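You operate a simulated robot arm through the tools that you are given. There is no shell and no other tool.

Carry out the task below with a simulated robot arm. There is one attempt and no reset: what you move stays moved.

TASK
Pull the plug that the fault display names, blank its socket, reset the breaker.
Fine: its switch off first; plug into the black holder; white blanking plug from the grey socket into the emptied one.

The check looks at the end state, three seconds after you hand in, the way a careful person would. Anything else that was tipped, shoved, dropped, spilled or broken makes it a failure.

THE ROBOT
A 7-joint arm with a two-finger parallel gripper, fixed in place. Base frame: the origin is on the floor under the middle of its stand, x ahead of it, y to its left, z up. Units: m, rad, N and s.
It reaches about 1.247 m from its shoulder. Its first joint turns from -2.304 to 2.304 rad. Payload 3.91 kg.
The tool frame sits at the grasp point between the pads (the TCP): z along the fingers, y along the line on which they close. The tips reach 0.03 m beyond it. The gripper opens to 0.11 m. The fingers are 0.02 m wide and 0.01 m thick; the gripper's body (0.048 by 0.112 m) begins 0.055 m behind the TCP.
Orientation is that of the tool frame in the base frame, as a unit quaternion [w, x, y, z]. With the fingers straight down and closing along the base's y, the tool's x points along the base's -x, its y along +y and its z along -z.

THE INTERFACE
- The arm moves only by the tool send_rows. Its argument "deltas" is a list of rows, each an object of numbers (a shift or turn left out is 0, a gripper value left out holds the last): "tx", "ty", "tz": the shift along the tool's x, y, z in m; "ax", "ay", "az": the turn, a rotation vector about the tool's x, y, z in rad; "hand": the finger opening in m, from 0 to 0.11. In form: [{"tx": .., "ty": .., "tz": .., "ax": .., "ay": .., "az": .., "hand": ..}, ...]. A call has 1 to 20 rows; each row shifts and turns the commanded pose from where the row before left it, along the tool's axes as they then stand. A row lasts 0.2 s, in which the tool goes at most 0.05 m and 0.15 rad; a call with a longer step from one row to the next is refused whole, and so is a gripper value outside its range. A pose out of reach is approached as far as the arm can. The call stops where the force on the tool passes 40 N (or 10 N more than at its start, if that is more) or the arm is blocked; 0.2 s more then pass. Each finger travels about 0.108 m/s and halts on what it meets, pressing with about 35 N; the grip force reading is that of the motor and also rises with nothing between the fingers. The clock runs only during rows and for 0.2 s after the last one: add rows that do not move to give the fingers time. The reply holds the time, the measured pose of the TCP, the force on the tool along the base axes, the opening and the grip force, in the units named above and with some noise, with the torque about the TCP (base axes, N m) and any sound that the robot's microphone picked up.
- Cameras (640 x 400 px; columns grow to the right, rows downward): "scene" is fixed at [0.2203, 0.5007, 1.7968]; the picture's right is [0.26, 0.97, 0.00], its down [0.90, -0.24, -0.36] and it looks along [-0.35, 0.09, -0.93] (base axes); focal length 231 px, centre (320, 200). "wrist" rides on the gripper at [0.072, 0.017, -0.103] in the tool frame; the picture's right is [-0.23, 0.97, 0.00], its down [-0.76, -0.18, -0.62] and it looks along [-0.61, -0.14, 0.78] (tool axes); focal length 222 px, centre (320, 200). There is no depth. A picture from a camera that has moved, and an enlarged one, comes with that camera's place and axes in the base frame and with its lens.
- snapshot(camera): a new picture of that camera. No time passes.
- enlarge(camera, box): a new picture of the part [left, top, right, bottom] of that camera's present view, enlarged. No time passes.
- sign_off(): hands the job in; it is judged then, once.

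Places have to be worked out from the pictures, the camera data and where the tool is seen. Open the gripper and draw the arm clear of the work before you hand the job in, unless the task says otherwise.

The tools are called after "Call:" by a JSON object that holds its "api" and its "payload". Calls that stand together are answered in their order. send_rows: Moves the arm, as the interface text tells. Its arguments: {"type":"object","properties":{"deltas":{"type":"array","items":{"type":"object","properties":{"tx":{"type":"number"},"ty":{"type":"number"},"tz":{"type":"number"},"ax":{"type":"number"},"ay":{"type":"number"},"az":{"type":"number"},"hand":{"type":"number"}}}}},"required":["deltas"]} The other tools are called the same way: snapshot (camera) takes a picture; enlarge (camera, box) takes an enlarged picture of a part of a camera's view; sign_off () hands the job in.

At the start:

```text
time_s: 0.0
tool_pos: [0.063, 0.4444, 1.5471]
ee_rot: [-0.001, 0.0, 1.0, 0.001]
wrist_force: [-0.3, 0.2, 0.2]
torque: [0.04, 0.05, -0.01]
gripper_width: 0.1101
grasp_force: 0.1
```

scene: 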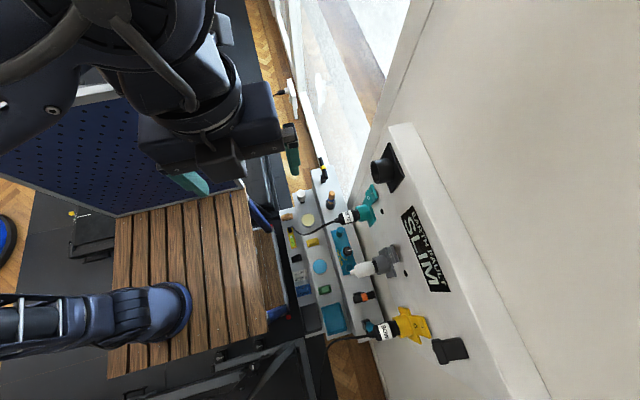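
wrist: 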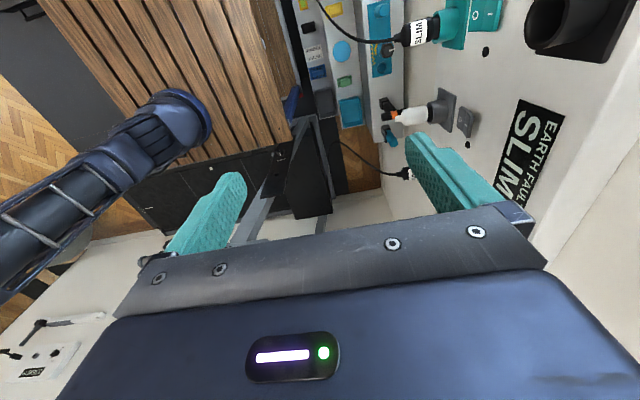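

The display reads something like "EARTH FAULT SLIM", and a wall panel carries teal, grey and yellow sockets. I'll enlarge the panel in both cameras before moving.

Call:
{"api": "enlarge", "payload": {"camera": "scene", "box": [320, 120, 480, 220]}}

Call:
{"api": "enlarge", "payload": {"camera": "scene", "box": [320, 220, 480, 370]}}

Call:
{"api": "enlarge", "payload": {"camera": "wrist", "box": [360, 0, 640, 200]}}

Call:
{"api": "enlarge", "payload": {"camera": "scene", "box": [260, 150, 420, 350]}}

```text
4.00 times, centred on (400, 170) of scene
camera zoom: at [0.2203, 0.5007, 1.7968], right [0.26, 0.97, 0.0], down [0.9, -0.24, -0.36], along [-0.35, 0.09, -0.93], focal length 924 px, centre (0, 320)
```

zoom: 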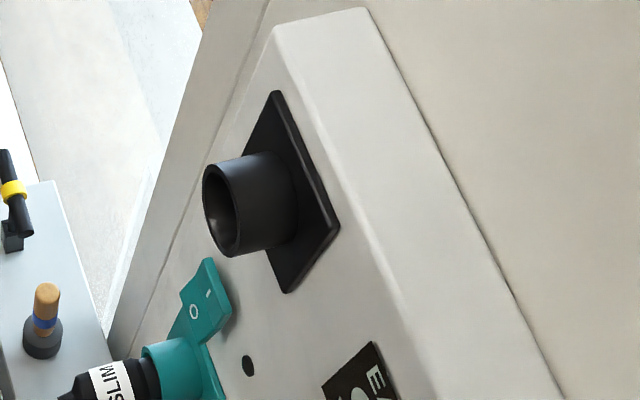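

```text
2.67 times, centred on (400, 295) of scene
camera zoom: at [0.2203, 0.5007, 1.7968], right [0.26, 0.97, 0.0], down [0.9, -0.24, -0.36], along [-0.35, 0.09, -0.93], focal length 616 px, centre (107, -53)
```

zoom: 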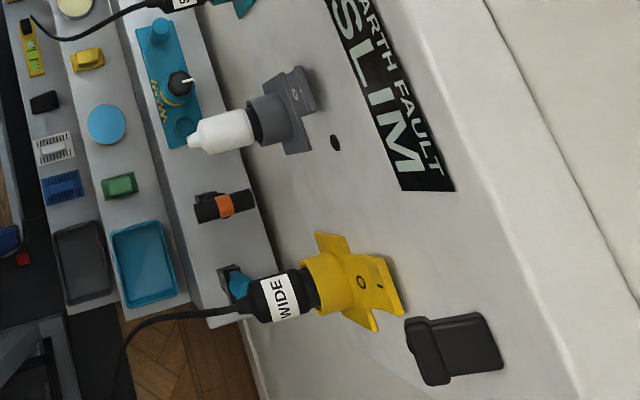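

```text
2.00 times, centred on (500, 100) of wrist
camera zoom: at [-0.0113, 0.4611, 1.6506], right [0.23, 0.97, 0.0], down [0.76, -0.18, 0.62], along [0.61, -0.14, -0.78], focal length 444 px, centre (-40, 400)
```

zoom: 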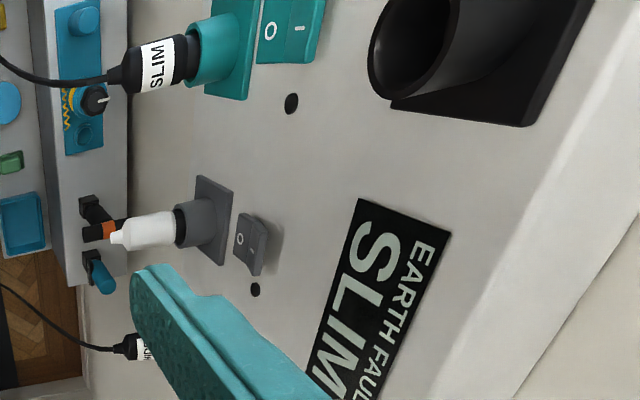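

```text
2.00 times, centred on (340, 250) of scene
camera zoom: at [0.2203, 0.5007, 1.7968], right [0.26, 0.97, 0.0], down [0.9, -0.24, -0.36], along [-0.35, 0.09, -0.93], focal length 462 px, centre (280, 100)
```

zoom: 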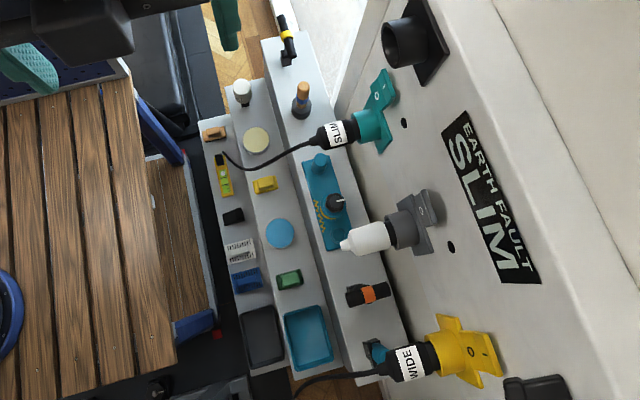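

The sign says EARTH FAULT "SLIM", and that plug sits in the teal socket. From two views I place the SLIM label at about (0.045, 0.632, 1.14), and the panel face at y≈0.70, upright and facing -y. I'll turn the tool in place so the fingers point at the panel (+y), with the camera above.

Call:
{"api": "send_rows", "payload": {"deltas": [{"ax": -0.08637, "ay": 0.08637, "az": 0.08637}, {"ax": -0.08637, "ay": 0.08637, "az": 0.08637}, {"ax": -0.08637, "ay": 0.08637, "az": 0.08637}, {"ax": -0.08637, "ay": 0.08637, "az": 0.08637}, {"ax": -0.08637, "ay": 0.08637, "az": 0.08637}, {"ax": -0.08637, "ay": 0.08637, "az": 0.08637}, {"ax": -0.08637, "ay": 0.08637, "az": 0.08637}]}}

```text
time_s: 1.6
tool_pos: [0.0629, 0.4441, 1.5472]
ee_rot: [-0.29, 0.29, 0.865, 0.289]
wrist_force: [0.2, -0.6, -0.1]
torque: [-0.01, 0.07, -0.04]
gripper_width: 0.1099
grasp_force: 0.0
```

Half the turn is done and the pose reads as expected. I'll do the other half.

Call:
{"api": "send_rows", "payload": {"deltas": [{"ax": -0.08637, "ay": 0.08637, "az": 0.08637}, {"ax": -0.08637, "ay": 0.08637, "az": 0.08637}, {"ax": -0.08637, "ay": 0.08637, "az": 0.08637}, {"ax": -0.08637, "ay": 0.08637, "az": 0.08637}, {"ax": -0.08637, "ay": 0.08637, "az": 0.08637}, {"ax": -0.08637, "ay": 0.08637, "az": 0.08637}, {"ax": -0.08637, "ay": 0.08637, "az": 0.08637}]}}

Call:
{"api": "snapshot", "payload": {"camera": "wrist"}}

Call:
{"api": "snapshot", "payload": {"camera": "scene"}}

```text
time_s: 3.2
tool_pos: [0.0659, 0.4452, 1.5445]
ee_rot: [-0.5, 0.5, 0.5, 0.5]
wrist_force: [1.3, 0.5, 0.8]
torque: [-0.01, 0.0, 0.12]
gripper_width: 0.1101
grasp_force: 0.0
```

```text
taken
camera wrist: at [0.0805, 0.3406, 1.6188], right [0.97, 0.0, -0.23], down [-0.18, -0.62, -0.76], along [-0.14, 0.78, -0.61], focal length 222 px, centre (320, 200)
```

wrist: 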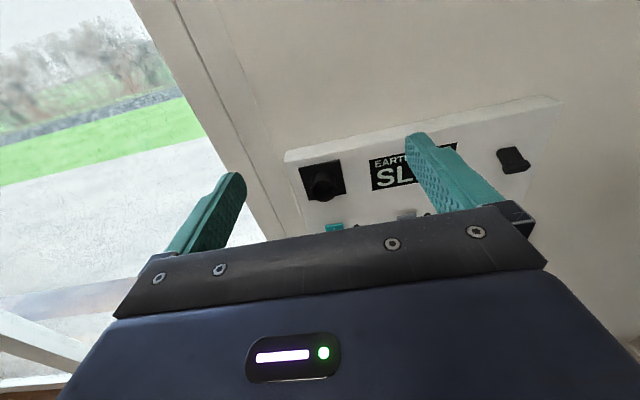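

```text
taken
```

scene: 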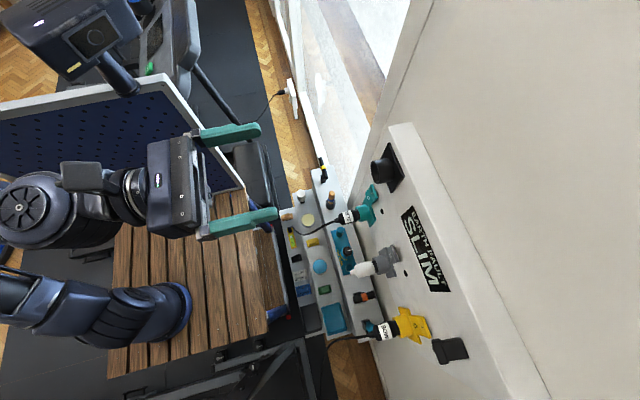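

The orientation is right, and the scene view shows the arm well clear of everything. I'll lower the tool and shift it along the panel to get a frontal view of the sockets.

Call:
{"api": "send_rows", "payload": {"deltas": [{"tx": -0.04, "ty": 0.02, "tz": -0.01}, {"tx": -0.04, "ty": 0.02, "tz": -0.01}, {"tx": -0.04, "ty": 0.02, "tz": -0.01}, {"tx": -0.04, "ty": 0.02, "tz": -0.01}, {"tx": -0.04, "ty": 0.02, "tz": -0.01}]}}

Call:
{"api": "snapshot", "payload": {"camera": "wrist"}}

Call:
{"api": "snapshot", "payload": {"camera": "scene"}}

```text
time_s: 4.4
tool_pos: [0.1625, 0.3953, 1.3454]
ee_rot: [-0.5, 0.5, 0.499, 0.5]
wrist_force: [0.2, 0.1, 0.5]
torque: [-0.02, 0.01, 0.0]
gripper_width: 0.1099
grasp_force: 0.1
```

```text
taken
camera wrist: at [0.1777, 0.2918, 1.4192], right [0.97, 0.0, -0.23], down [-0.18, -0.62, -0.76], along [-0.14, 0.78, -0.61], focal length 222 px, centre (320, 200)
```

wrist: 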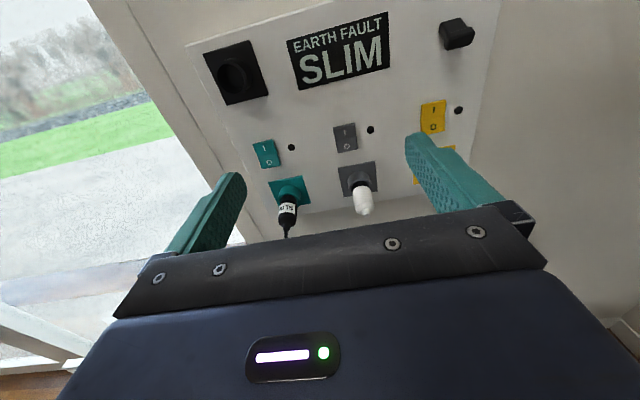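

```text
taken
```

scene: 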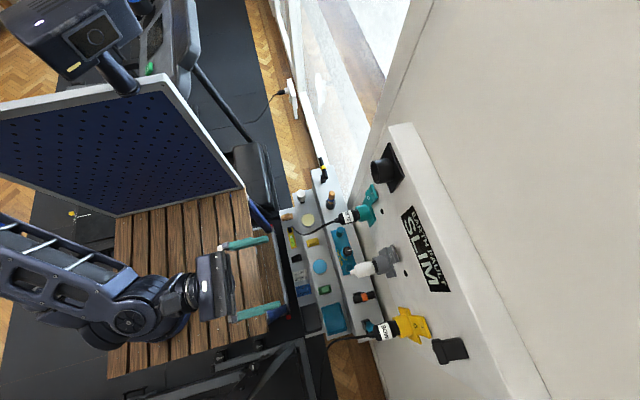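

Call:
{"api": "enlarge", "payload": {"camera": "wrist", "box": [230, 120, 310, 240]}}

Call:
{"api": "enlarge", "payload": {"camera": "wrist", "box": [310, 90, 410, 230]}}

Call:
{"api": "enlarge", "payload": {"camera": "wrist", "box": [190, 20, 290, 120]}}

Call:
{"api": "enlarge", "payload": {"camera": "wrist", "box": [400, 0, 500, 160]}}

```text
3.33 times, centred on (270, 180) of wrist
camera zoom: at [0.1777, 0.2918, 1.4192], right [0.97, 0.0, -0.23], down [-0.18, -0.62, -0.76], along [-0.14, 0.78, -0.61], focal length 740 px, centre (487, 267)
```

zoom: 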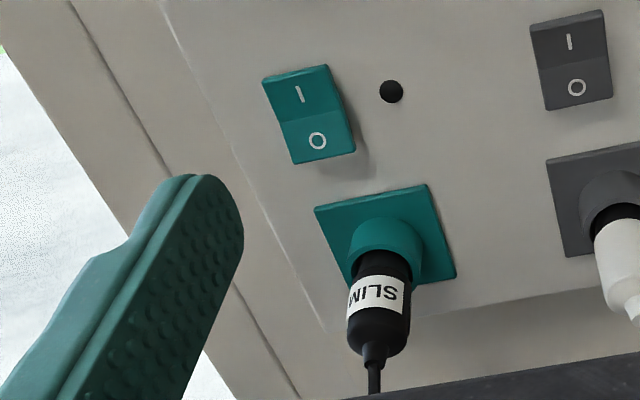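

```text
2.86 times, centred on (360, 160) of wrist
camera zoom: at [0.1777, 0.2918, 1.4192], right [0.97, 0.0, -0.23], down [-0.18, -0.62, -0.76], along [-0.14, 0.78, -0.61], focal length 635 px, centre (206, 314)
```

zoom: 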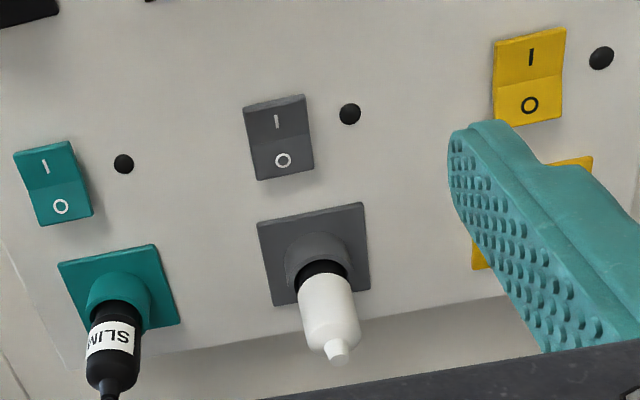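

```text
4.00 times, centred on (240, 70) of wrist
camera zoom: at [0.1777, 0.2918, 1.4192], right [0.97, 0.0, -0.23], down [-0.18, -0.62, -0.76], along [-0.14, 0.78, -0.61], focal length 888 px, centre (640, 720)
```

zoom: 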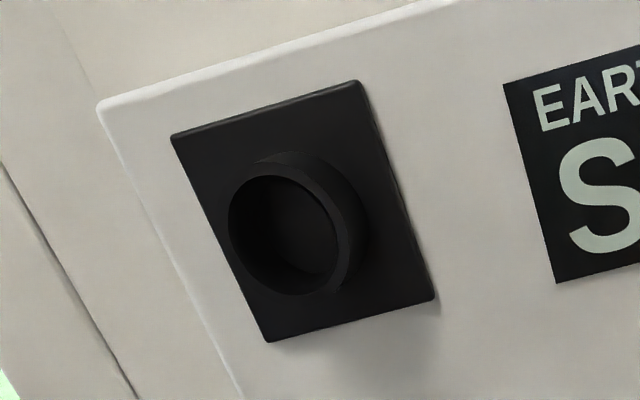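

```text
2.50 times, centred on (450, 80) of wrist
camera zoom: at [0.1777, 0.2918, 1.4192], right [0.97, 0.0, -0.23], down [-0.18, -0.62, -0.76], along [-0.14, 0.78, -0.61], focal length 555 px, centre (-5, 500)
```

zoom: 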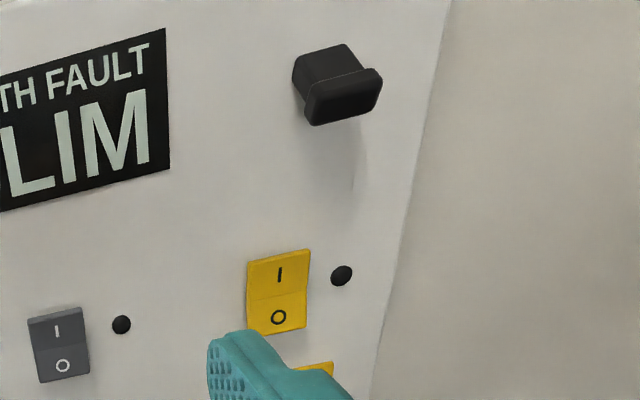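

All three rockers show I at the top and O at the bottom. The breaker looks like a black knob at top right. I put the teal rocker's O half at about (0.030, 0.682, 1.231). I'll close the fingers and stand off in front of it.

Call:
{"api": "send_rows", "payload": {"deltas": [{"tx": -0.023, "ty": -0.0265, "tz": 0.025, "hand": 0.0}, {"tx": -0.023, "ty": -0.0265, "tz": 0.025}, {"tx": -0.023, "ty": -0.0265, "tz": 0.025}, {"tx": -0.023, "ty": -0.0265, "tz": 0.025}, {"tx": -0.023, "ty": -0.0265, "tz": 0.025}]}}

Call:
{"api": "snapshot", "payload": {"camera": "wrist"}}

Call:
{"api": "snapshot", "payload": {"camera": "scene"}}

```text
time_s: 5.8
tool_pos: [0.0588, 0.5156, 1.2492]
ee_rot: [0.554, -0.542, -0.454, -0.439]
wrist_force: [-0.1, -0.2, -0.6]
torque: [0.01, 0.0, -0.05]
gripper_width: 0.0
grasp_force: 35.3
stopped in row 5: the arm was blocked; the commanded pose is now the measured one
```

```text
taken
camera wrist: at [0.0911, 0.4128, 1.3171], right [0.91, 0.02, -0.42], down [-0.31, -0.63, -0.71], along [-0.28, 0.78, -0.57], focal length 222 px, centre (320, 200)
```

wrist: 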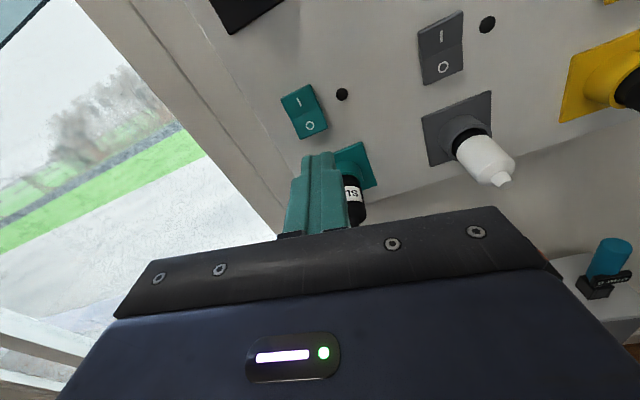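

```text
taken
```

scene: 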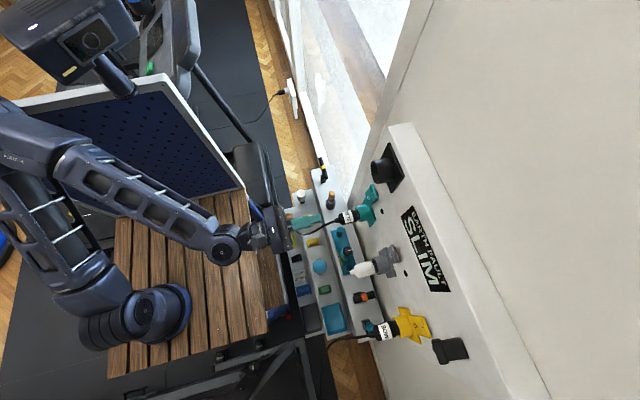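

The arm stopped on "blocked" with no force at the tool, and the orientation drifted. That suggests a joint limit or an elbow contact. I'll look closely at the arm before moving again.

Call:
{"api": "enlarge", "payload": {"camera": "scene", "box": [0, 80, 160, 180]}}

Call:
{"api": "enlarge", "payload": {"camera": "scene", "box": [180, 160, 340, 290]}}

Call:
{"api": "enlarge", "payload": {"camera": "scene", "box": [0, 80, 260, 350]}}

```text
4.00 times, centred on (80, 130) of scene
camera zoom: at [0.2203, 0.5007, 1.7968], right [0.26, 0.97, 0.0], down [0.9, -0.24, -0.36], along [-0.35, 0.09, -0.93], focal length 924 px, centre (1280, 480)
```

zoom: 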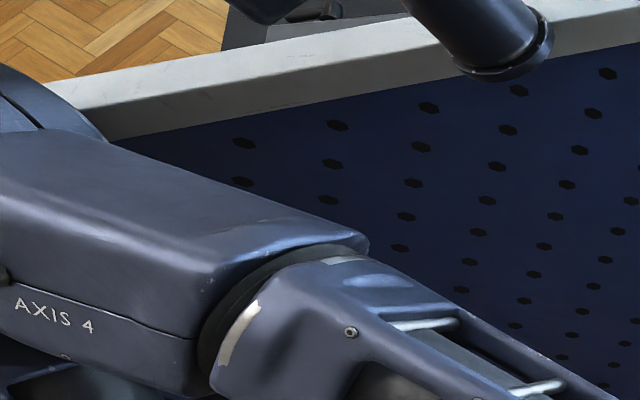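

```text
3.08 times, centred on (260, 225) of scene
camera zoom: at [0.2203, 0.5007, 1.7968], right [0.26, 0.97, 0.0], down [0.9, -0.24, -0.36], along [-0.35, 0.09, -0.93], focal length 711 px, centre (505, 123)
```

zoom: 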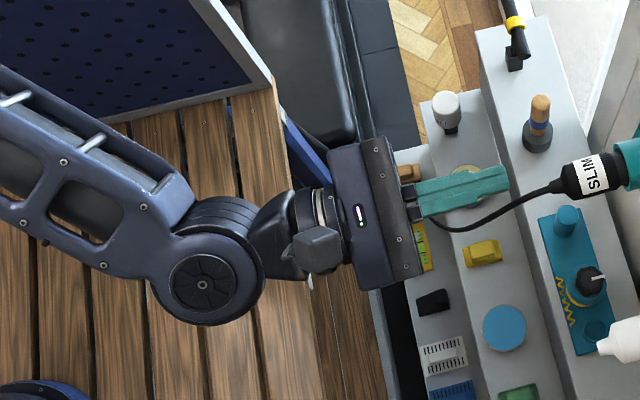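

```text
1.48 times, centred on (130, 215) of scene
camera zoom: at [0.2203, 0.5007, 1.7968], right [0.26, 0.97, 0.0], down [0.9, -0.24, -0.36], along [-0.35, 0.09, -0.93], focal length 342 px, centre (602, 178)
```

zoom: 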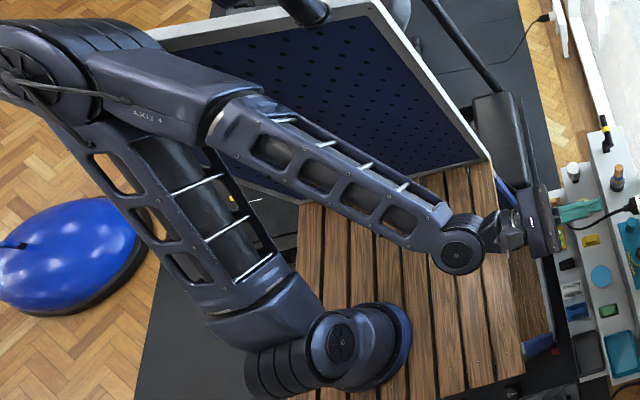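

The error is purely a roll about the tool's own axis, with the tool x leaning 0.2 rad from up toward +x, so the last wrist joint is at its limit. Rolling further toward +x should free it. The gripper is symmetric, so a rolled grip works just as well.

Call:
{"api": "send_rows", "payload": {"deltas": [{"az": 0.14, "tz": -0.01}, {"az": 0.14, "tz": -0.01}, {"az": 0.14, "tz": -0.01}, {"az": 0.14}]}}

Call:
{"api": "snapshot", "payload": {"camera": "wrist"}}

Call:
{"api": "snapshot", "payload": {"camera": "scene"}}

```text
time_s: 6.8
tool_pos: [0.055, 0.4927, 1.2452]
ee_rot: [0.65, -0.646, -0.29, -0.276]
wrist_force: [0.2, -0.6, 0.2]
torque: [0.03, 0.01, 0.0]
gripper_width: 0.0001
grasp_force: 34.7
```

```text
taken
camera wrist: at [0.1171, 0.3901, 1.2892], right [0.56, 0.01, -0.83], down [-0.63, -0.64, -0.44], along [-0.53, 0.77, -0.35], focal length 222 px, centre (320, 200)
```

wrist: 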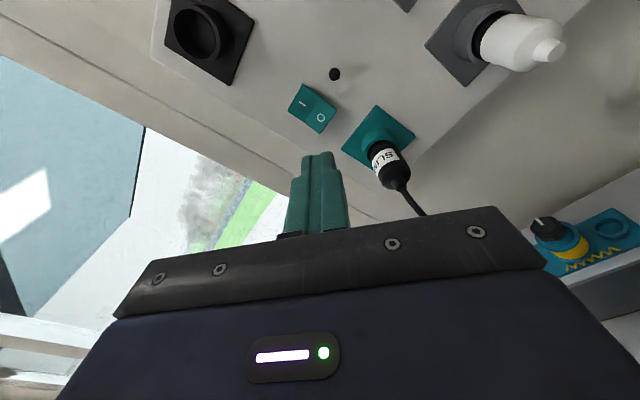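

```text
taken
```

scene: 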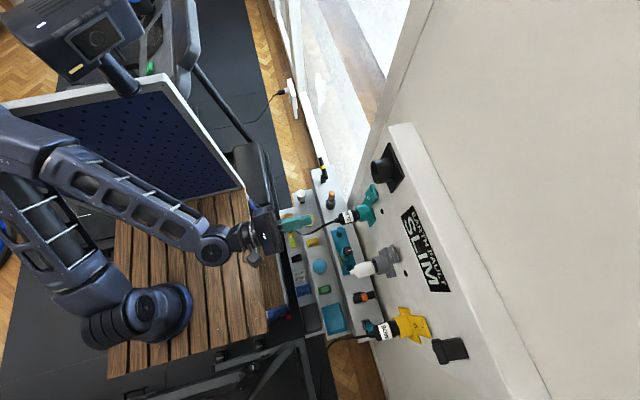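

The wrist is free again, with the tool pointing at +y and rolled about 43°. This view puts the O mark at (0.032, 0.682, 1.235), which agrees with before. I'll line up with the lower half of the teal rocker and stop about 3 cm short.

Call:
{"api": "send_rows", "payload": {"deltas": [{"tx": -0.0125, "ty": -0.003, "tz": 0.01}, {"tx": -0.0125, "ty": -0.003, "tz": 0.03}, {"tz": 0.035}, {"tz": 0.035}, {"tz": 0.01}, {}]}}

Call:
{"api": "snapshot", "payload": {"camera": "wrist"}}

Call:
{"api": "enlarge", "payload": {"camera": "scene", "box": [260, 150, 420, 270]}}

```text
time_s: 7.5
tool_pos: [0.0561, 0.5426, 1.2553]
ee_rot: [0.68, -0.661, -0.237, -0.21]
wrist_force: [0.4, 0.3, 0.0]
torque: [-0.01, 0.0, -0.06]
gripper_width: 0.0
grasp_force: 34.8
stopped in row 3: the arm was blocked; the commanded pose is now the measured one
```

```text
taken
camera wrist: at [0.127, 0.4416, 1.2846], right [0.4, 0.03, -0.92], down [-0.69, -0.65, -0.32], along [-0.61, 0.76, -0.24], focal length 222 px, centre (320, 200)
```

wrist: 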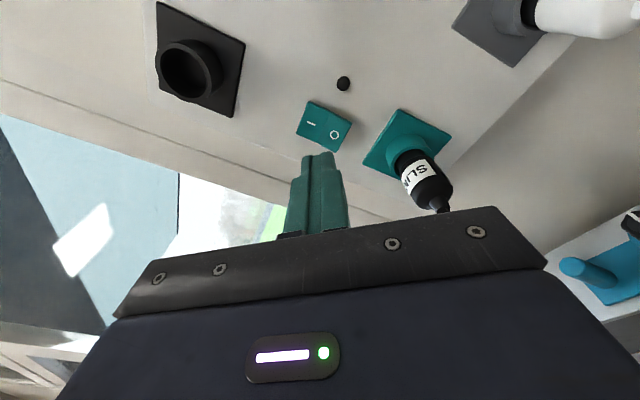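

```text
3.33 times, centred on (340, 210) of scene
camera zoom: at [0.2203, 0.5007, 1.7968], right [0.26, 0.97, 0.0], down [0.9, -0.24, -0.36], along [-0.35, 0.09, -0.93], focal length 770 px, centre (253, 167)
```

zoom: 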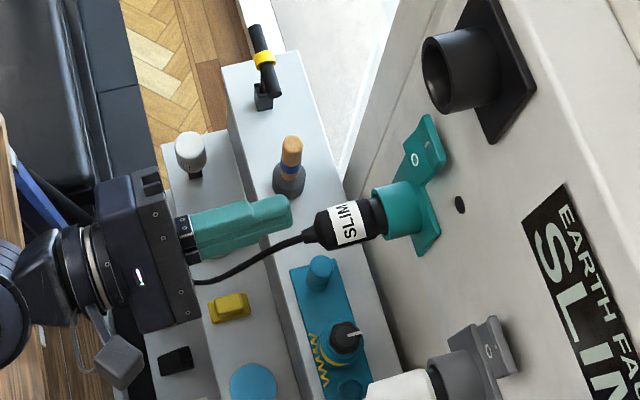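

It blocked again near the same place with no tool force. The pegboard along the rear edge of the robot's stand (x≈-0.35) may be stopping the elbow, so I'll look at the arm.

Call:
{"api": "snapshot", "payload": {"camera": "scene"}}

Call:
{"api": "enlarge", "payload": {"camera": "scene", "box": [0, 60, 160, 200]}}

```text
taken
```

scene: 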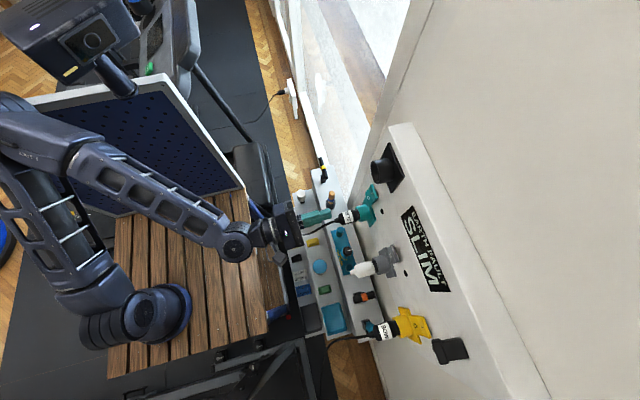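

```text
2.86 times, centred on (80, 130) of scene
camera zoom: at [0.2203, 0.5007, 1.7968], right [0.26, 0.97, 0.0], down [0.9, -0.24, -0.36], along [-0.35, 0.09, -0.93], focal length 660 px, centre (1006, 400)
```

zoom: 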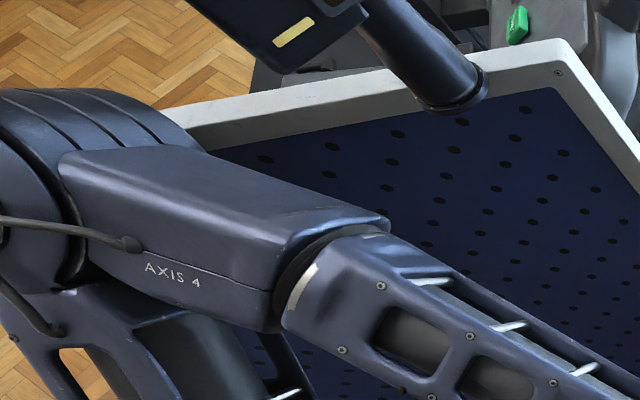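

The elbow is up against the pegboard edge, and the board hasn't shifted in the pictures. I'll back away up and to +x. After that I'll use a 45° downward tool, which puts the wrist higher and folds the elbow less.

Call:
{"api": "send_rows", "payload": {"deltas": [{"tx": 0.0342, "ty": -0.0061, "tz": -0.0308}, {"tx": 0.0342, "ty": -0.0061, "tz": -0.0308}, {"tx": 0.0342, "ty": -0.0061, "tz": -0.0308}, {"tx": 0.0342, "ty": -0.0061, "tz": -0.0308}]}}

Call:
{"api": "snapshot", "payload": {"camera": "scene"}}

```text
time_s: 8.5
tool_pos: [0.1419, 0.4267, 1.3549]
ee_rot: [0.677, -0.658, -0.246, -0.22]
wrist_force: [0.4, 0.4, -0.3]
torque: [-0.04, -0.01, 0.0]
gripper_width: 0.0
grasp_force: 34.9
```

```text
taken
```

scene: 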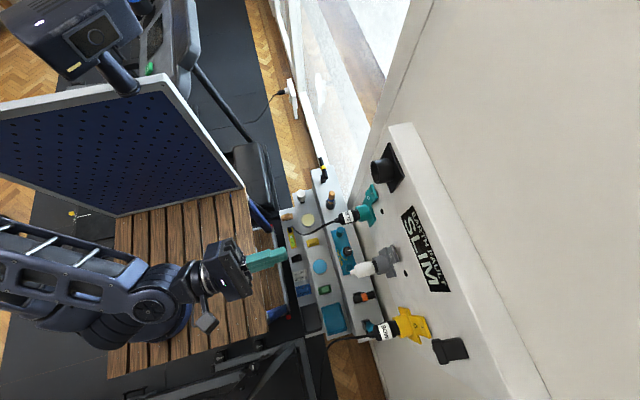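

Clear of the board again. I'll now rotate in place to a 45° downward pitch with zero roll, fingers pointing forward and down toward the panel and the camera on top.

Call:
{"api": "send_rows", "payload": {"deltas": [{"ax": -0.0441, "ay": -0.0914, "az": -0.1064}, {"ax": -0.0441, "ay": -0.0914, "az": -0.1064}, {"ax": -0.0441, "ay": -0.0914, "az": -0.1064}, {"ax": -0.0441, "ay": -0.0914, "az": -0.1064}, {"ax": -0.0441, "ay": -0.0914, "az": -0.1064}, {"ax": -0.0441, "ay": -0.0914, "az": -0.1064}, {"ax": -0.0441, "ay": -0.0914, "az": -0.1064}, {"ax": -0.0441, "ay": -0.0914, "az": -0.1064}]}}

Call:
{"api": "snapshot", "payload": {"camera": "scene"}}

Call:
{"api": "snapshot", "payload": {"camera": "wrist"}}

```text
time_s: 10.3
tool_pos: [0.1412, 0.4258, 1.3548]
ee_rot: [-0.28, 0.636, 0.667, 0.268]
wrist_force: [0.3, -0.4, -0.2]
torque: [-0.01, 0.03, 0.0]
gripper_width: 0.0001
grasp_force: 34.9
```

```text
taken
```

scene: 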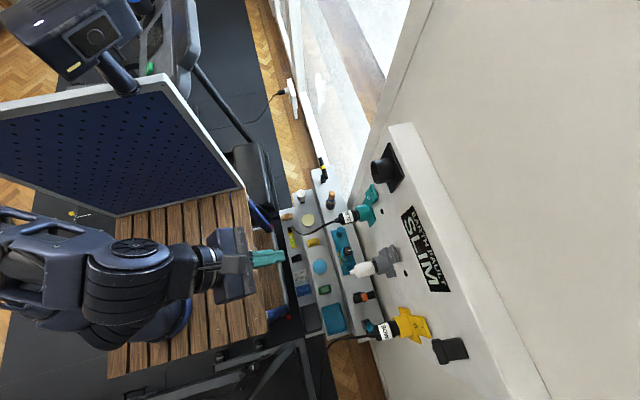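

```text
taken
camera wrist: at [0.1576, 0.4021, 1.4807], right [0.98, -0.11, -0.16], down [-0.13, -0.99, -0.11], along [-0.15, 0.13, -0.98], focal length 222 px, centre (320, 200)
```

wrist: 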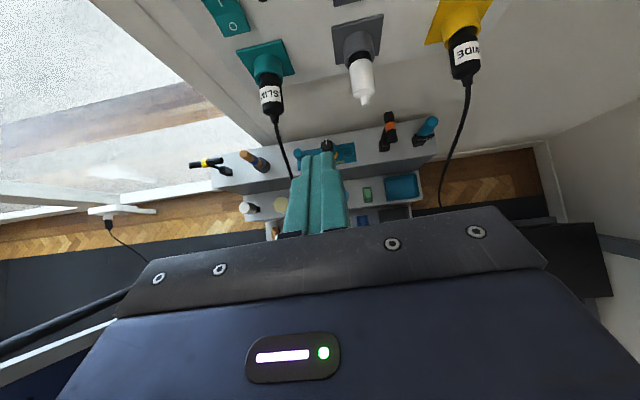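

The 45° pose was reached without blocking. Next is a standoff in front of the teal rocker's O half, about (0.031, 0.60, 1.245), with the fingers still closed.

Call:
{"api": "send_rows", "payload": {"deltas": [{"tx": 0.00777, "ty": -0.01697, "tz": 0.03412}, {"tx": 0.00777, "ty": -0.01697, "tz": 0.03412}, {"tx": 0.00777, "ty": -0.01697, "tz": 0.03412}, {"tx": 0.00777, "ty": -0.01697, "tz": 0.03412}, {"tx": 0.00777, "ty": -0.01697, "tz": 0.03412}, {"tx": 0.00777, "ty": -0.01697, "tz": 0.03412}, {}]}}

Call:
{"api": "snapshot", "payload": {"camera": "scene"}}

Call:
{"api": "snapshot", "payload": {"camera": "wrist"}}

```text
time_s: 11.9
tool_pos: [0.0296, 0.6003, 1.2477]
ee_rot: [-0.281, 0.636, 0.667, 0.268]
wrist_force: [0.4, -0.5, 0.1]
torque: [-0.03, 0.01, 0.04]
gripper_width: 0.0001
grasp_force: 35.4
```

```text
taken
```

scene: 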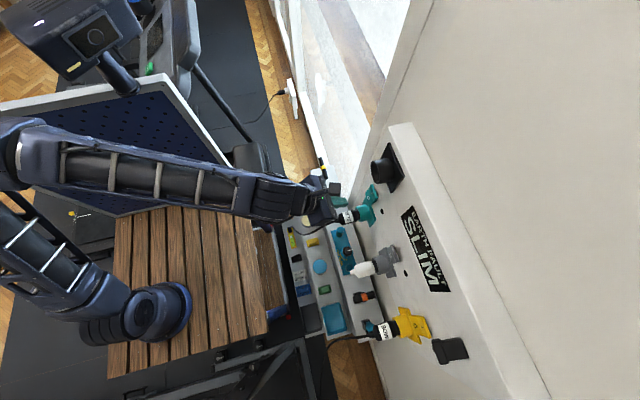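

```text
taken
camera wrist: at [0.0454, 0.5766, 1.3715], right [0.98, -0.11, -0.16], down [-0.13, -0.99, -0.11], along [-0.15, 0.13, -0.98], focal length 222 px, centre (320, 200)
```

wrist: 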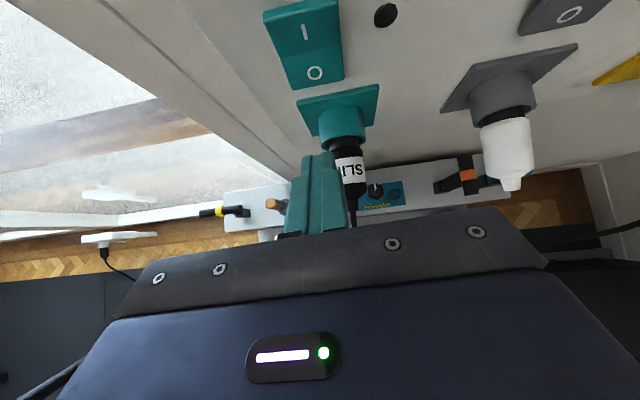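

Measured TCP is (0.030, 0.600, 1.248), and the O mark again computes to (0.031, 0.682, 1.233). I'll close most of the gap, then press toward +y in small steps.

Call:
{"api": "send_rows", "payload": {"deltas": [{"tx": 0.0093, "ty": 0.0007, "tz": 0.0119}, {"tx": 0.0093, "ty": 0.0007, "tz": 0.0119}, {"tx": 0.0093, "ty": 0.0007, "tz": 0.0119}, {}]}}

Call:
{"api": "snapshot", "payload": {"camera": "wrist"}}

Call:
{"api": "enlarge", "payload": {"camera": "scene", "box": [310, 150, 420, 240]}}

```text
time_s: 12.9
tool_pos: [0.0319, 0.6457, 1.2426]
ee_rot: [-0.281, 0.636, 0.667, 0.268]
wrist_force: [0.6, 0.5, 0.2]
torque: [0.03, -0.01, 0.0]
gripper_width: 0.0
grasp_force: 35.6
```

```text
taken
camera wrist: at [0.0479, 0.6222, 1.3672], right [0.98, -0.11, -0.16], down [-0.13, -0.99, -0.11], along [-0.15, 0.13, -0.98], focal length 222 px, centre (320, 200)
```

wrist: 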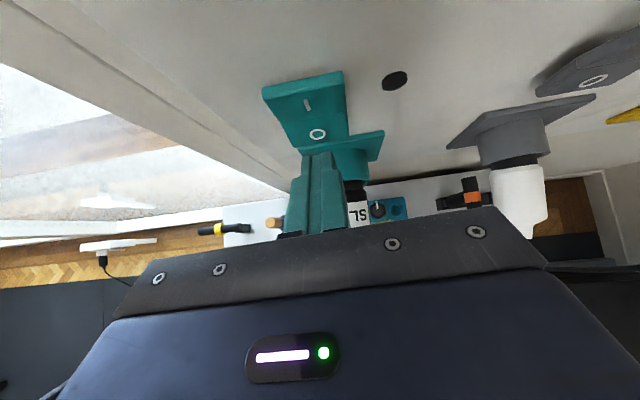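

```text
4.44 times, centred on (365, 195) of scene
camera zoom: at [0.2203, 0.5007, 1.7968], right [0.26, 0.97, 0.0], down [0.9, -0.24, -0.36], along [-0.35, 0.09, -0.93], focal length 1027 px, centre (120, 222)
```

zoom: 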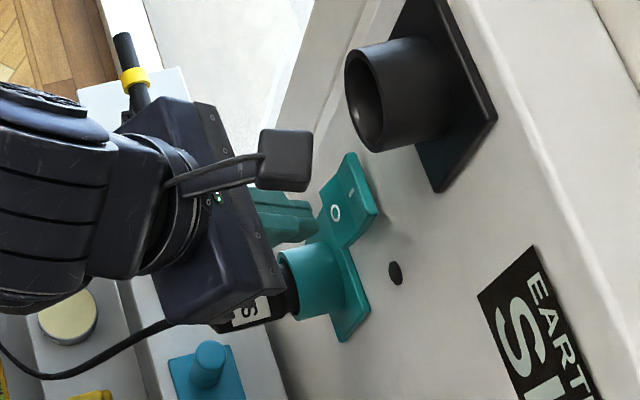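

The tip is just in front of the O half with no contact yet. I'll press in 3 mm steps along +y and watch the force and any click.

Call:
{"api": "send_rows", "payload": {"deltas": [{"tx": 0.0021, "ty": 0.00014, "tz": 0.00214}, {"tx": 0.0021, "ty": 0.00014, "tz": 0.00214}, {"tx": 0.0021, "ty": 0.00014, "tz": 0.00214}, {"tx": 0.0021, "ty": 0.00014, "tz": 0.00214}]}}

Call:
{"api": "snapshot", "payload": {"camera": "wrist"}}

Call:
{"api": "enlarge", "payload": {"camera": "scene", "box": [310, 150, 420, 240]}}

```text
time_s: 13.9
tool_pos: [0.0306, 0.6547, 1.243]
ee_rot: [-0.281, 0.636, 0.666, 0.269]
wrist_force: [0.2, -0.3, -0.5]
torque: [0.01, -0.02, -0.08]
gripper_width: 0.0003
grasp_force: 34.9
```

```text
taken
camera wrist: at [0.0476, 0.6329, 1.3671], right [0.98, -0.11, -0.16], down [-0.13, -0.99, -0.11], along [-0.15, 0.13, -0.98], focal length 222 px, centre (320, 200)
```

wrist: 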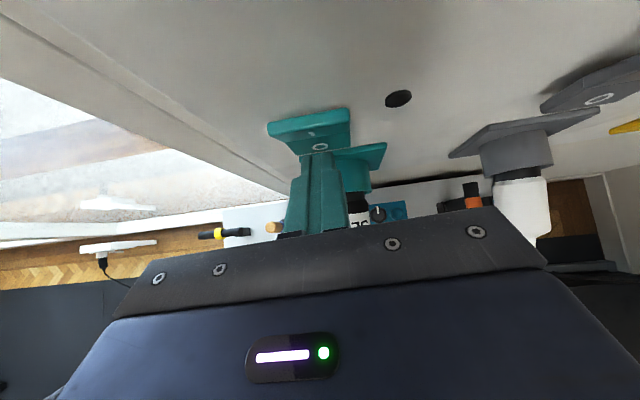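

```text
4.44 times, centred on (365, 195) of scene
camera zoom: at [0.2203, 0.5007, 1.7968], right [0.26, 0.97, 0.0], down [0.9, -0.24, -0.36], along [-0.35, 0.09, -0.93], focal length 1027 px, centre (120, 222)
```

zoom: 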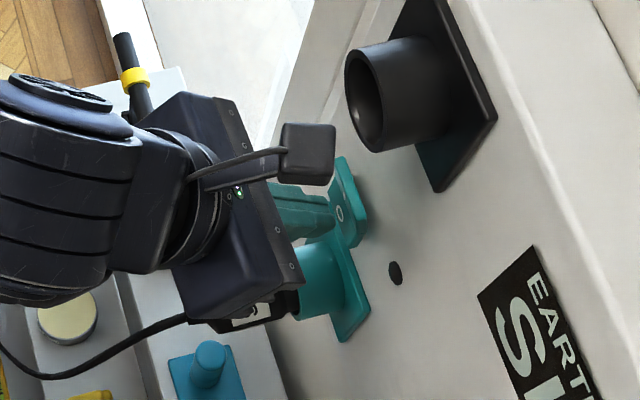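

The rocker's upper half now appears to have swung out and the I mark is gone from view, with little force on the tool. I'll press a few more millimetres to make sure it seats.

Call:
{"api": "send_rows", "payload": {"deltas": [{"tx": 0.0014, "ty": 0.0001, "tz": 0.00143}, {"tx": 0.0014, "ty": 0.0001, "tz": 0.00143}, {"tx": 0.0014, "ty": 0.0001, "tz": 0.00143}]}}

Call:
{"api": "enlarge", "payload": {"camera": "scene", "box": [330, 160, 410, 240]}}

Call:
{"api": "enlarge", "payload": {"camera": "wrist", "box": [240, 80, 420, 220]}}

```text
time_s: 14.6
tool_pos: [0.0313, 0.6588, 1.242]
ee_rot: [-0.278, 0.638, 0.667, 0.268]
wrist_force: [-2.2, -30.1, 13.9]
torque: [-0.03, 0.0, 0.05]
gripper_width: 0.0001
grasp_force: 35.2
stopped in row 3: the force on the tool passed its limit at 46 N (the readings are from after the stop); the commanded pose is now the measured one
```

```text
5.00 times, centred on (370, 200) of scene
camera zoom: at [0.2203, 0.5007, 1.7968], right [0.26, 0.97, 0.0], down [0.9, -0.24, -0.36], along [-0.35, 0.09, -0.93], focal length 1156 px, centre (70, 200)
```

zoom: 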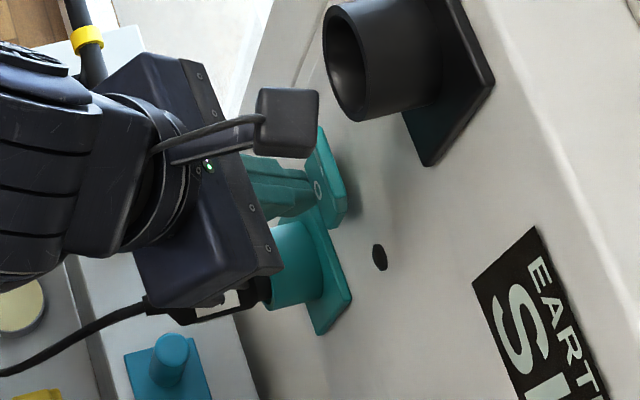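

```text
2.86 times, centred on (330, 150) of wrist
camera zoom: at [0.0476, 0.6355, 1.3665], right [0.98, -0.11, -0.16], down [-0.13, -0.99, -0.11], along [-0.15, 0.13, -0.98], focal length 635 px, centre (291, 343)
```

zoom: 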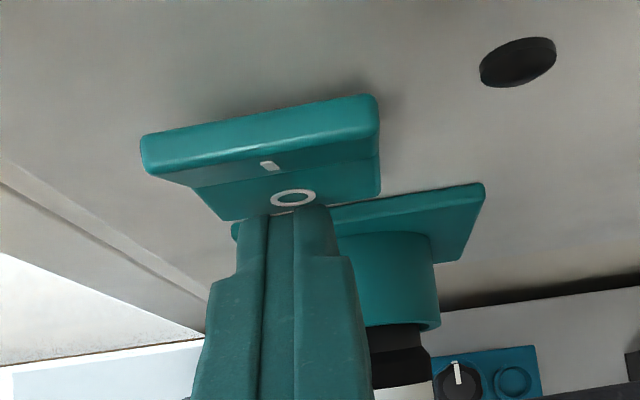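

The rocker has flipped: the I side is out, the O side is in, and it's at its stop. I'll back straight off in -y and check that the switch stays off.

Call:
{"api": "send_rows", "payload": {"deltas": [{"tx": -0.007, "tz": -0.00714}, {"tx": -0.014, "tz": -0.01428}, {"tx": -0.021, "tz": -0.02142}, {"tx": -0.014, "tz": -0.01428}, {}]}}

Call:
{"api": "snapshot", "payload": {"camera": "wrist"}}

Call:
{"api": "enlarge", "payload": {"camera": "scene", "box": [310, 140, 430, 290]}}

```text
time_s: 15.8
tool_pos: [0.0373, 0.581, 1.2418]
ee_rot: [-0.279, 0.637, 0.667, 0.268]
wrist_force: [0.5, 0.1, -0.1]
torque: [-0.02, 0.02, -0.05]
gripper_width: 0.0002
grasp_force: 35.0
```

```text
taken
camera wrist: at [0.0524, 0.5582, 1.3665], right [0.98, -0.11, -0.16], down [-0.13, -0.99, -0.11], along [-0.15, 0.13, -0.98], focal length 222 px, centre (320, 200)
```

wrist: 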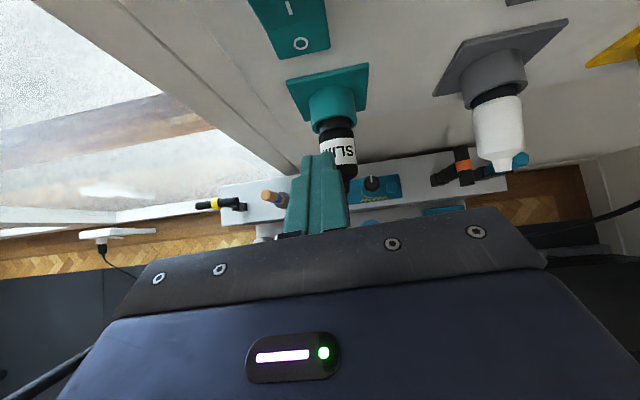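

```text
2.67 times, centred on (370, 215) of scene
camera zoom: at [0.2203, 0.5007, 1.7968], right [0.26, 0.97, 0.0], down [0.9, -0.24, -0.36], along [-0.35, 0.09, -0.93], focal length 616 px, centre (187, 160)
```

zoom: 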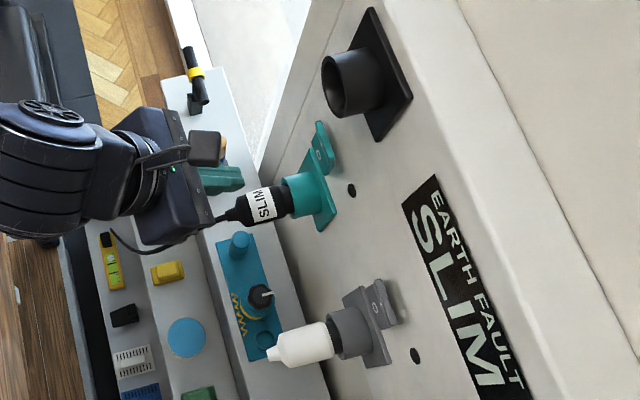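

The switch is off (I side proud). Next I'll open the fingers to 0.07 and move to a pre-grasp on the 45° line above and behind the SLIM plug. I estimate its axis at x≈0.044, z≈1.143.

Call:
{"api": "send_rows", "payload": {"deltas": [{"hand": 0.07}, {"hand": 0.07}, {"hand": 0.07}, {"tx": -0.0186, "ty": 0.0032, "tz": 0.011}, {"tx": -0.0186, "ty": 0.0032, "tz": 0.011}, {}]}}

Call:
{"api": "snapshot", "payload": {"camera": "wrist"}}

Call:
{"api": "enlarge", "payload": {"camera": "scene", "box": [290, 150, 410, 260]}}

```text
time_s: 17.2
tool_pos: [0.0425, 0.5708, 1.1994]
ee_rot: [-0.279, 0.637, 0.667, 0.267]
wrist_force: [-0.3, 0.1, 0.2]
torque: [0.03, 0.03, 0.02]
gripper_width: 0.0701
grasp_force: 0.0
```

```text
taken
camera wrist: at [0.0582, 0.5477, 1.3249], right [0.98, -0.11, -0.16], down [-0.13, -0.99, -0.11], along [-0.15, 0.13, -0.98], focal length 222 px, centre (320, 200)
```

wrist: 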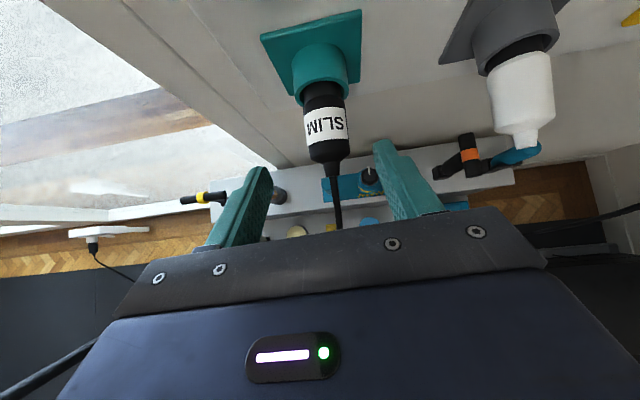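

```text
3.64 times, centred on (350, 205) of scene
camera zoom: at [0.2203, 0.5007, 1.7968], right [0.26, 0.97, 0.0], down [0.9, -0.24, -0.36], along [-0.35, 0.09, -0.93], focal length 840 px, centre (211, 182)
```

zoom: 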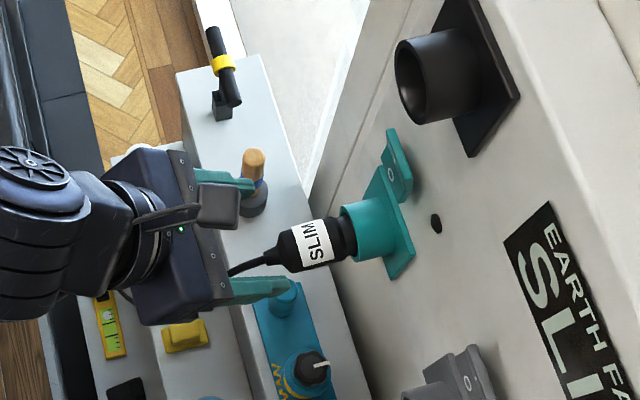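

The plug axis now computes to x≈0.0425, which is centred between the fingers. I'll advance along the tool axis to straddle the plug body, stopping short of the socket barrel, before closing.

Call:
{"api": "send_rows", "payload": {"deltas": [{"tx": -0.0001, "ty": 0.0008, "tz": 0.02}, {"tx": -0.0001, "ty": 0.0008, "tz": 0.02}, {"tx": -0.0001, "ty": 0.0008, "tz": 0.02}, {"tx": -0.0001, "ty": 0.0008, "tz": 0.02}, {}]}}

Call:
{"api": "snapshot", "payload": {"camera": "wrist"}}

Call:
{"api": "enlarge", "payload": {"camera": "scene", "box": [290, 150, 410, 260]}}

```text
time_s: 18.4
tool_pos: [0.0429, 0.6271, 1.144]
ee_rot: [-0.28, 0.636, 0.668, 0.267]
wrist_force: [1.2, -0.3, -0.2]
torque: [0.03, 0.0, -0.02]
gripper_width: 0.0702
grasp_force: 0.1
```

```text
taken
camera wrist: at [0.0594, 0.6046, 1.2685], right [0.98, -0.11, -0.16], down [-0.13, -0.99, -0.11], along [-0.15, 0.13, -0.98], focal length 222 px, centre (320, 200)
```

wrist: 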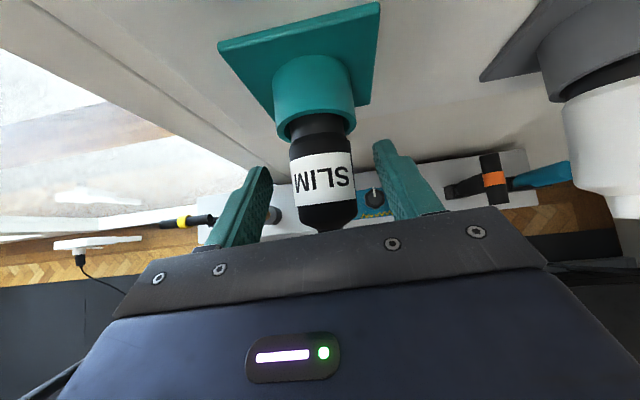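

```text
3.64 times, centred on (350, 205) of scene
camera zoom: at [0.2203, 0.5007, 1.7968], right [0.26, 0.97, 0.0], down [0.9, -0.24, -0.36], along [-0.35, 0.09, -0.93], focal length 840 px, centre (211, 182)
```

zoom: 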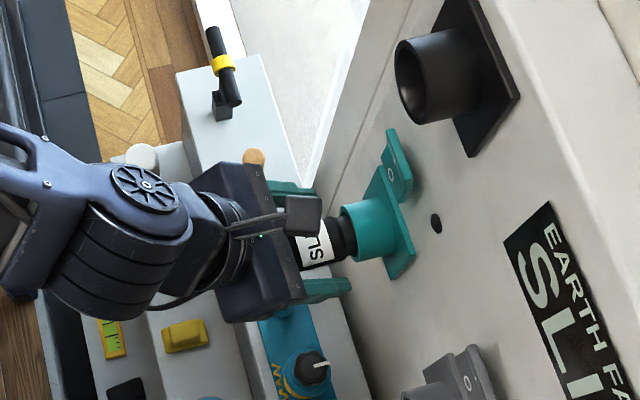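

The plug sits centred at column ≈321 between the fingers, right on the tool axis, and the tips stop short of the barrel. I'll close on it.

Call:
{"api": "send_rows", "payload": {"deltas": [{"hand": 0.0}, {"hand": 0.0}, {"hand": 0.0}, {"hand": 0.0}]}}

Call:
{"api": "snapshot", "payload": {"camera": "wrist"}}

```text
time_s: 19.4
tool_pos: [0.0437, 0.6257, 1.1431]
ee_rot: [-0.279, 0.637, 0.667, 0.268]
wrist_force: [1.9, -0.3, 0.2]
torque: [0.0, -0.04, -0.12]
gripper_width: 0.0373
grasp_force: 35.5
```

```text
taken
camera wrist: at [0.0596, 0.6044, 1.2685], right [0.98, -0.11, -0.16], down [-0.13, -0.99, -0.11], along [-0.15, 0.13, -0.98], focal length 222 px, centre (320, 200)
```

wrist: 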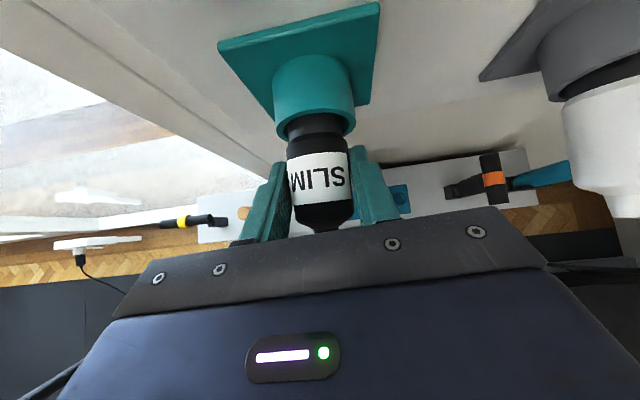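

The grip is on at width 0.037. I'll pull straight out along -y in modest steps, watching the force.

Call:
{"api": "send_rows", "payload": {"deltas": [{"tx": -0.0035, "ty": -0.00024, "tz": -0.0036}, {"tx": -0.0035, "ty": -0.00024, "tz": -0.0036}, {"tx": -0.0035, "ty": -0.00024, "tz": -0.0036}, {"tx": -0.0035, "ty": -0.00024, "tz": -0.0036}]}}

Call:
{"api": "snapshot", "payload": {"camera": "wrist"}}

```text
time_s: 20.4
tool_pos: [0.0435, 0.6053, 1.1433]
ee_rot: [-0.28, 0.636, 0.668, 0.267]
wrist_force: [5.5, 2.5, 0.1]
torque: [0.02, 0.04, -0.37]
gripper_width: 0.0372
grasp_force: 34.9
```

```text
taken
camera wrist: at [0.0594, 0.5842, 1.2683], right [0.98, -0.11, -0.16], down [-0.13, -0.99, -0.11], along [-0.15, 0.13, -0.98], focal length 222 px, centre (320, 200)
```

wrist: 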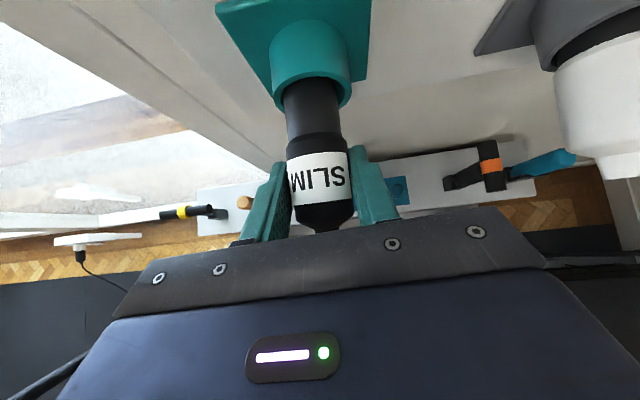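

It's sliding out easily and has a long nose. There's some side force because the tool is yawed by about 2.7°, which I'll correct once the plug is free. I'll keep pulling.

Call:
{"api": "send_rows", "payload": {"deltas": [{"tx": -0.007, "ty": -0.0005, "tz": -0.0072}, {"tx": -0.007, "ty": -0.0005, "tz": -0.0072}, {"tx": -0.007, "ty": -0.0005, "tz": -0.0072}, {"tx": -0.007, "ty": -0.0005, "tz": -0.0072}]}}

Call:
{"api": "snapshot", "payload": {"camera": "wrist"}}

Call:
{"api": "enlarge", "payload": {"camera": "scene", "box": [270, 140, 410, 260]}}

```text
time_s: 21.4
tool_pos: [0.0419, 0.567, 1.1434]
ee_rot: [-0.279, 0.637, 0.667, 0.268]
wrist_force: [-0.7, 0.8, -0.5]
torque: [0.0, 0.02, -0.02]
gripper_width: 0.037
grasp_force: 34.7
```

```text
taken
camera wrist: at [0.0581, 0.5437, 1.2684], right [0.98, -0.11, -0.16], down [-0.13, -0.99, -0.11], along [-0.15, 0.13, -0.98], focal length 222 px, centre (320, 200)
```

wrist: 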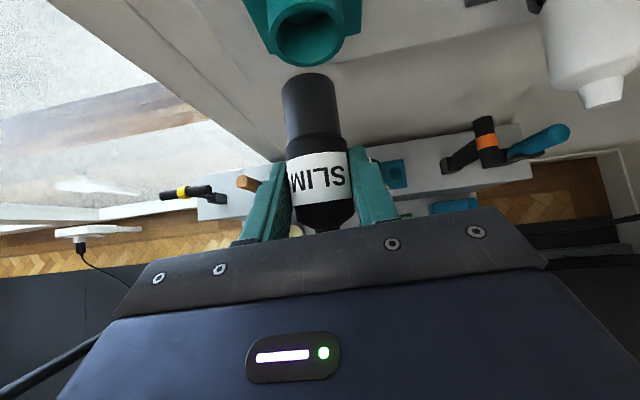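

```text
3.33 times, centred on (340, 200) of scene
camera zoom: at [0.2203, 0.5007, 1.7968], right [0.26, 0.97, 0.0], down [0.9, -0.24, -0.36], along [-0.35, 0.09, -0.93], focal length 770 px, centre (253, 200)
```

zoom: 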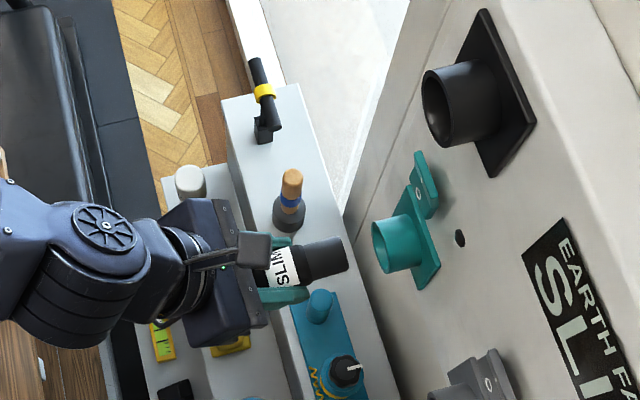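

The plug is free and held firmly, and the socket is empty. Before correcting the yaw I'll measure how the plug sits in the fingers.

Call:
{"api": "enlarge", "payload": {"camera": "wrist", "box": [240, 0, 400, 240]}}

Call:
{"api": "snapshot", "payload": {"camera": "scene"}}

```text
1.67 times, centred on (320, 120) of wrist
camera zoom: at [0.0581, 0.5437, 1.2684], right [0.98, -0.11, -0.16], down [-0.13, -0.99, -0.11], along [-0.15, 0.13, -0.98], focal length 370 px, centre (320, 333)
```

zoom: 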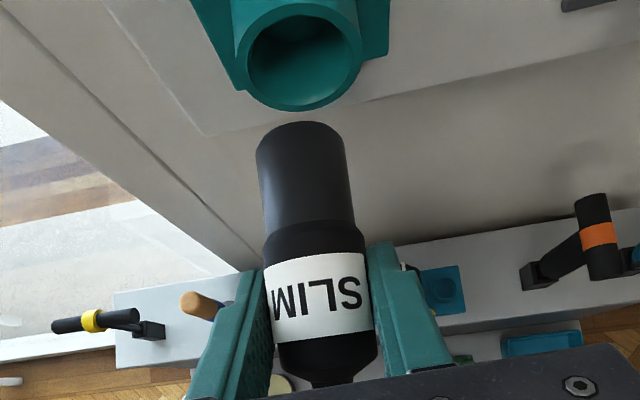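

```text
taken
```

scene: 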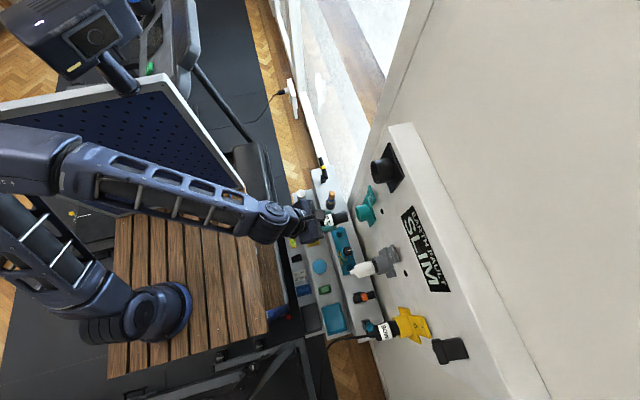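

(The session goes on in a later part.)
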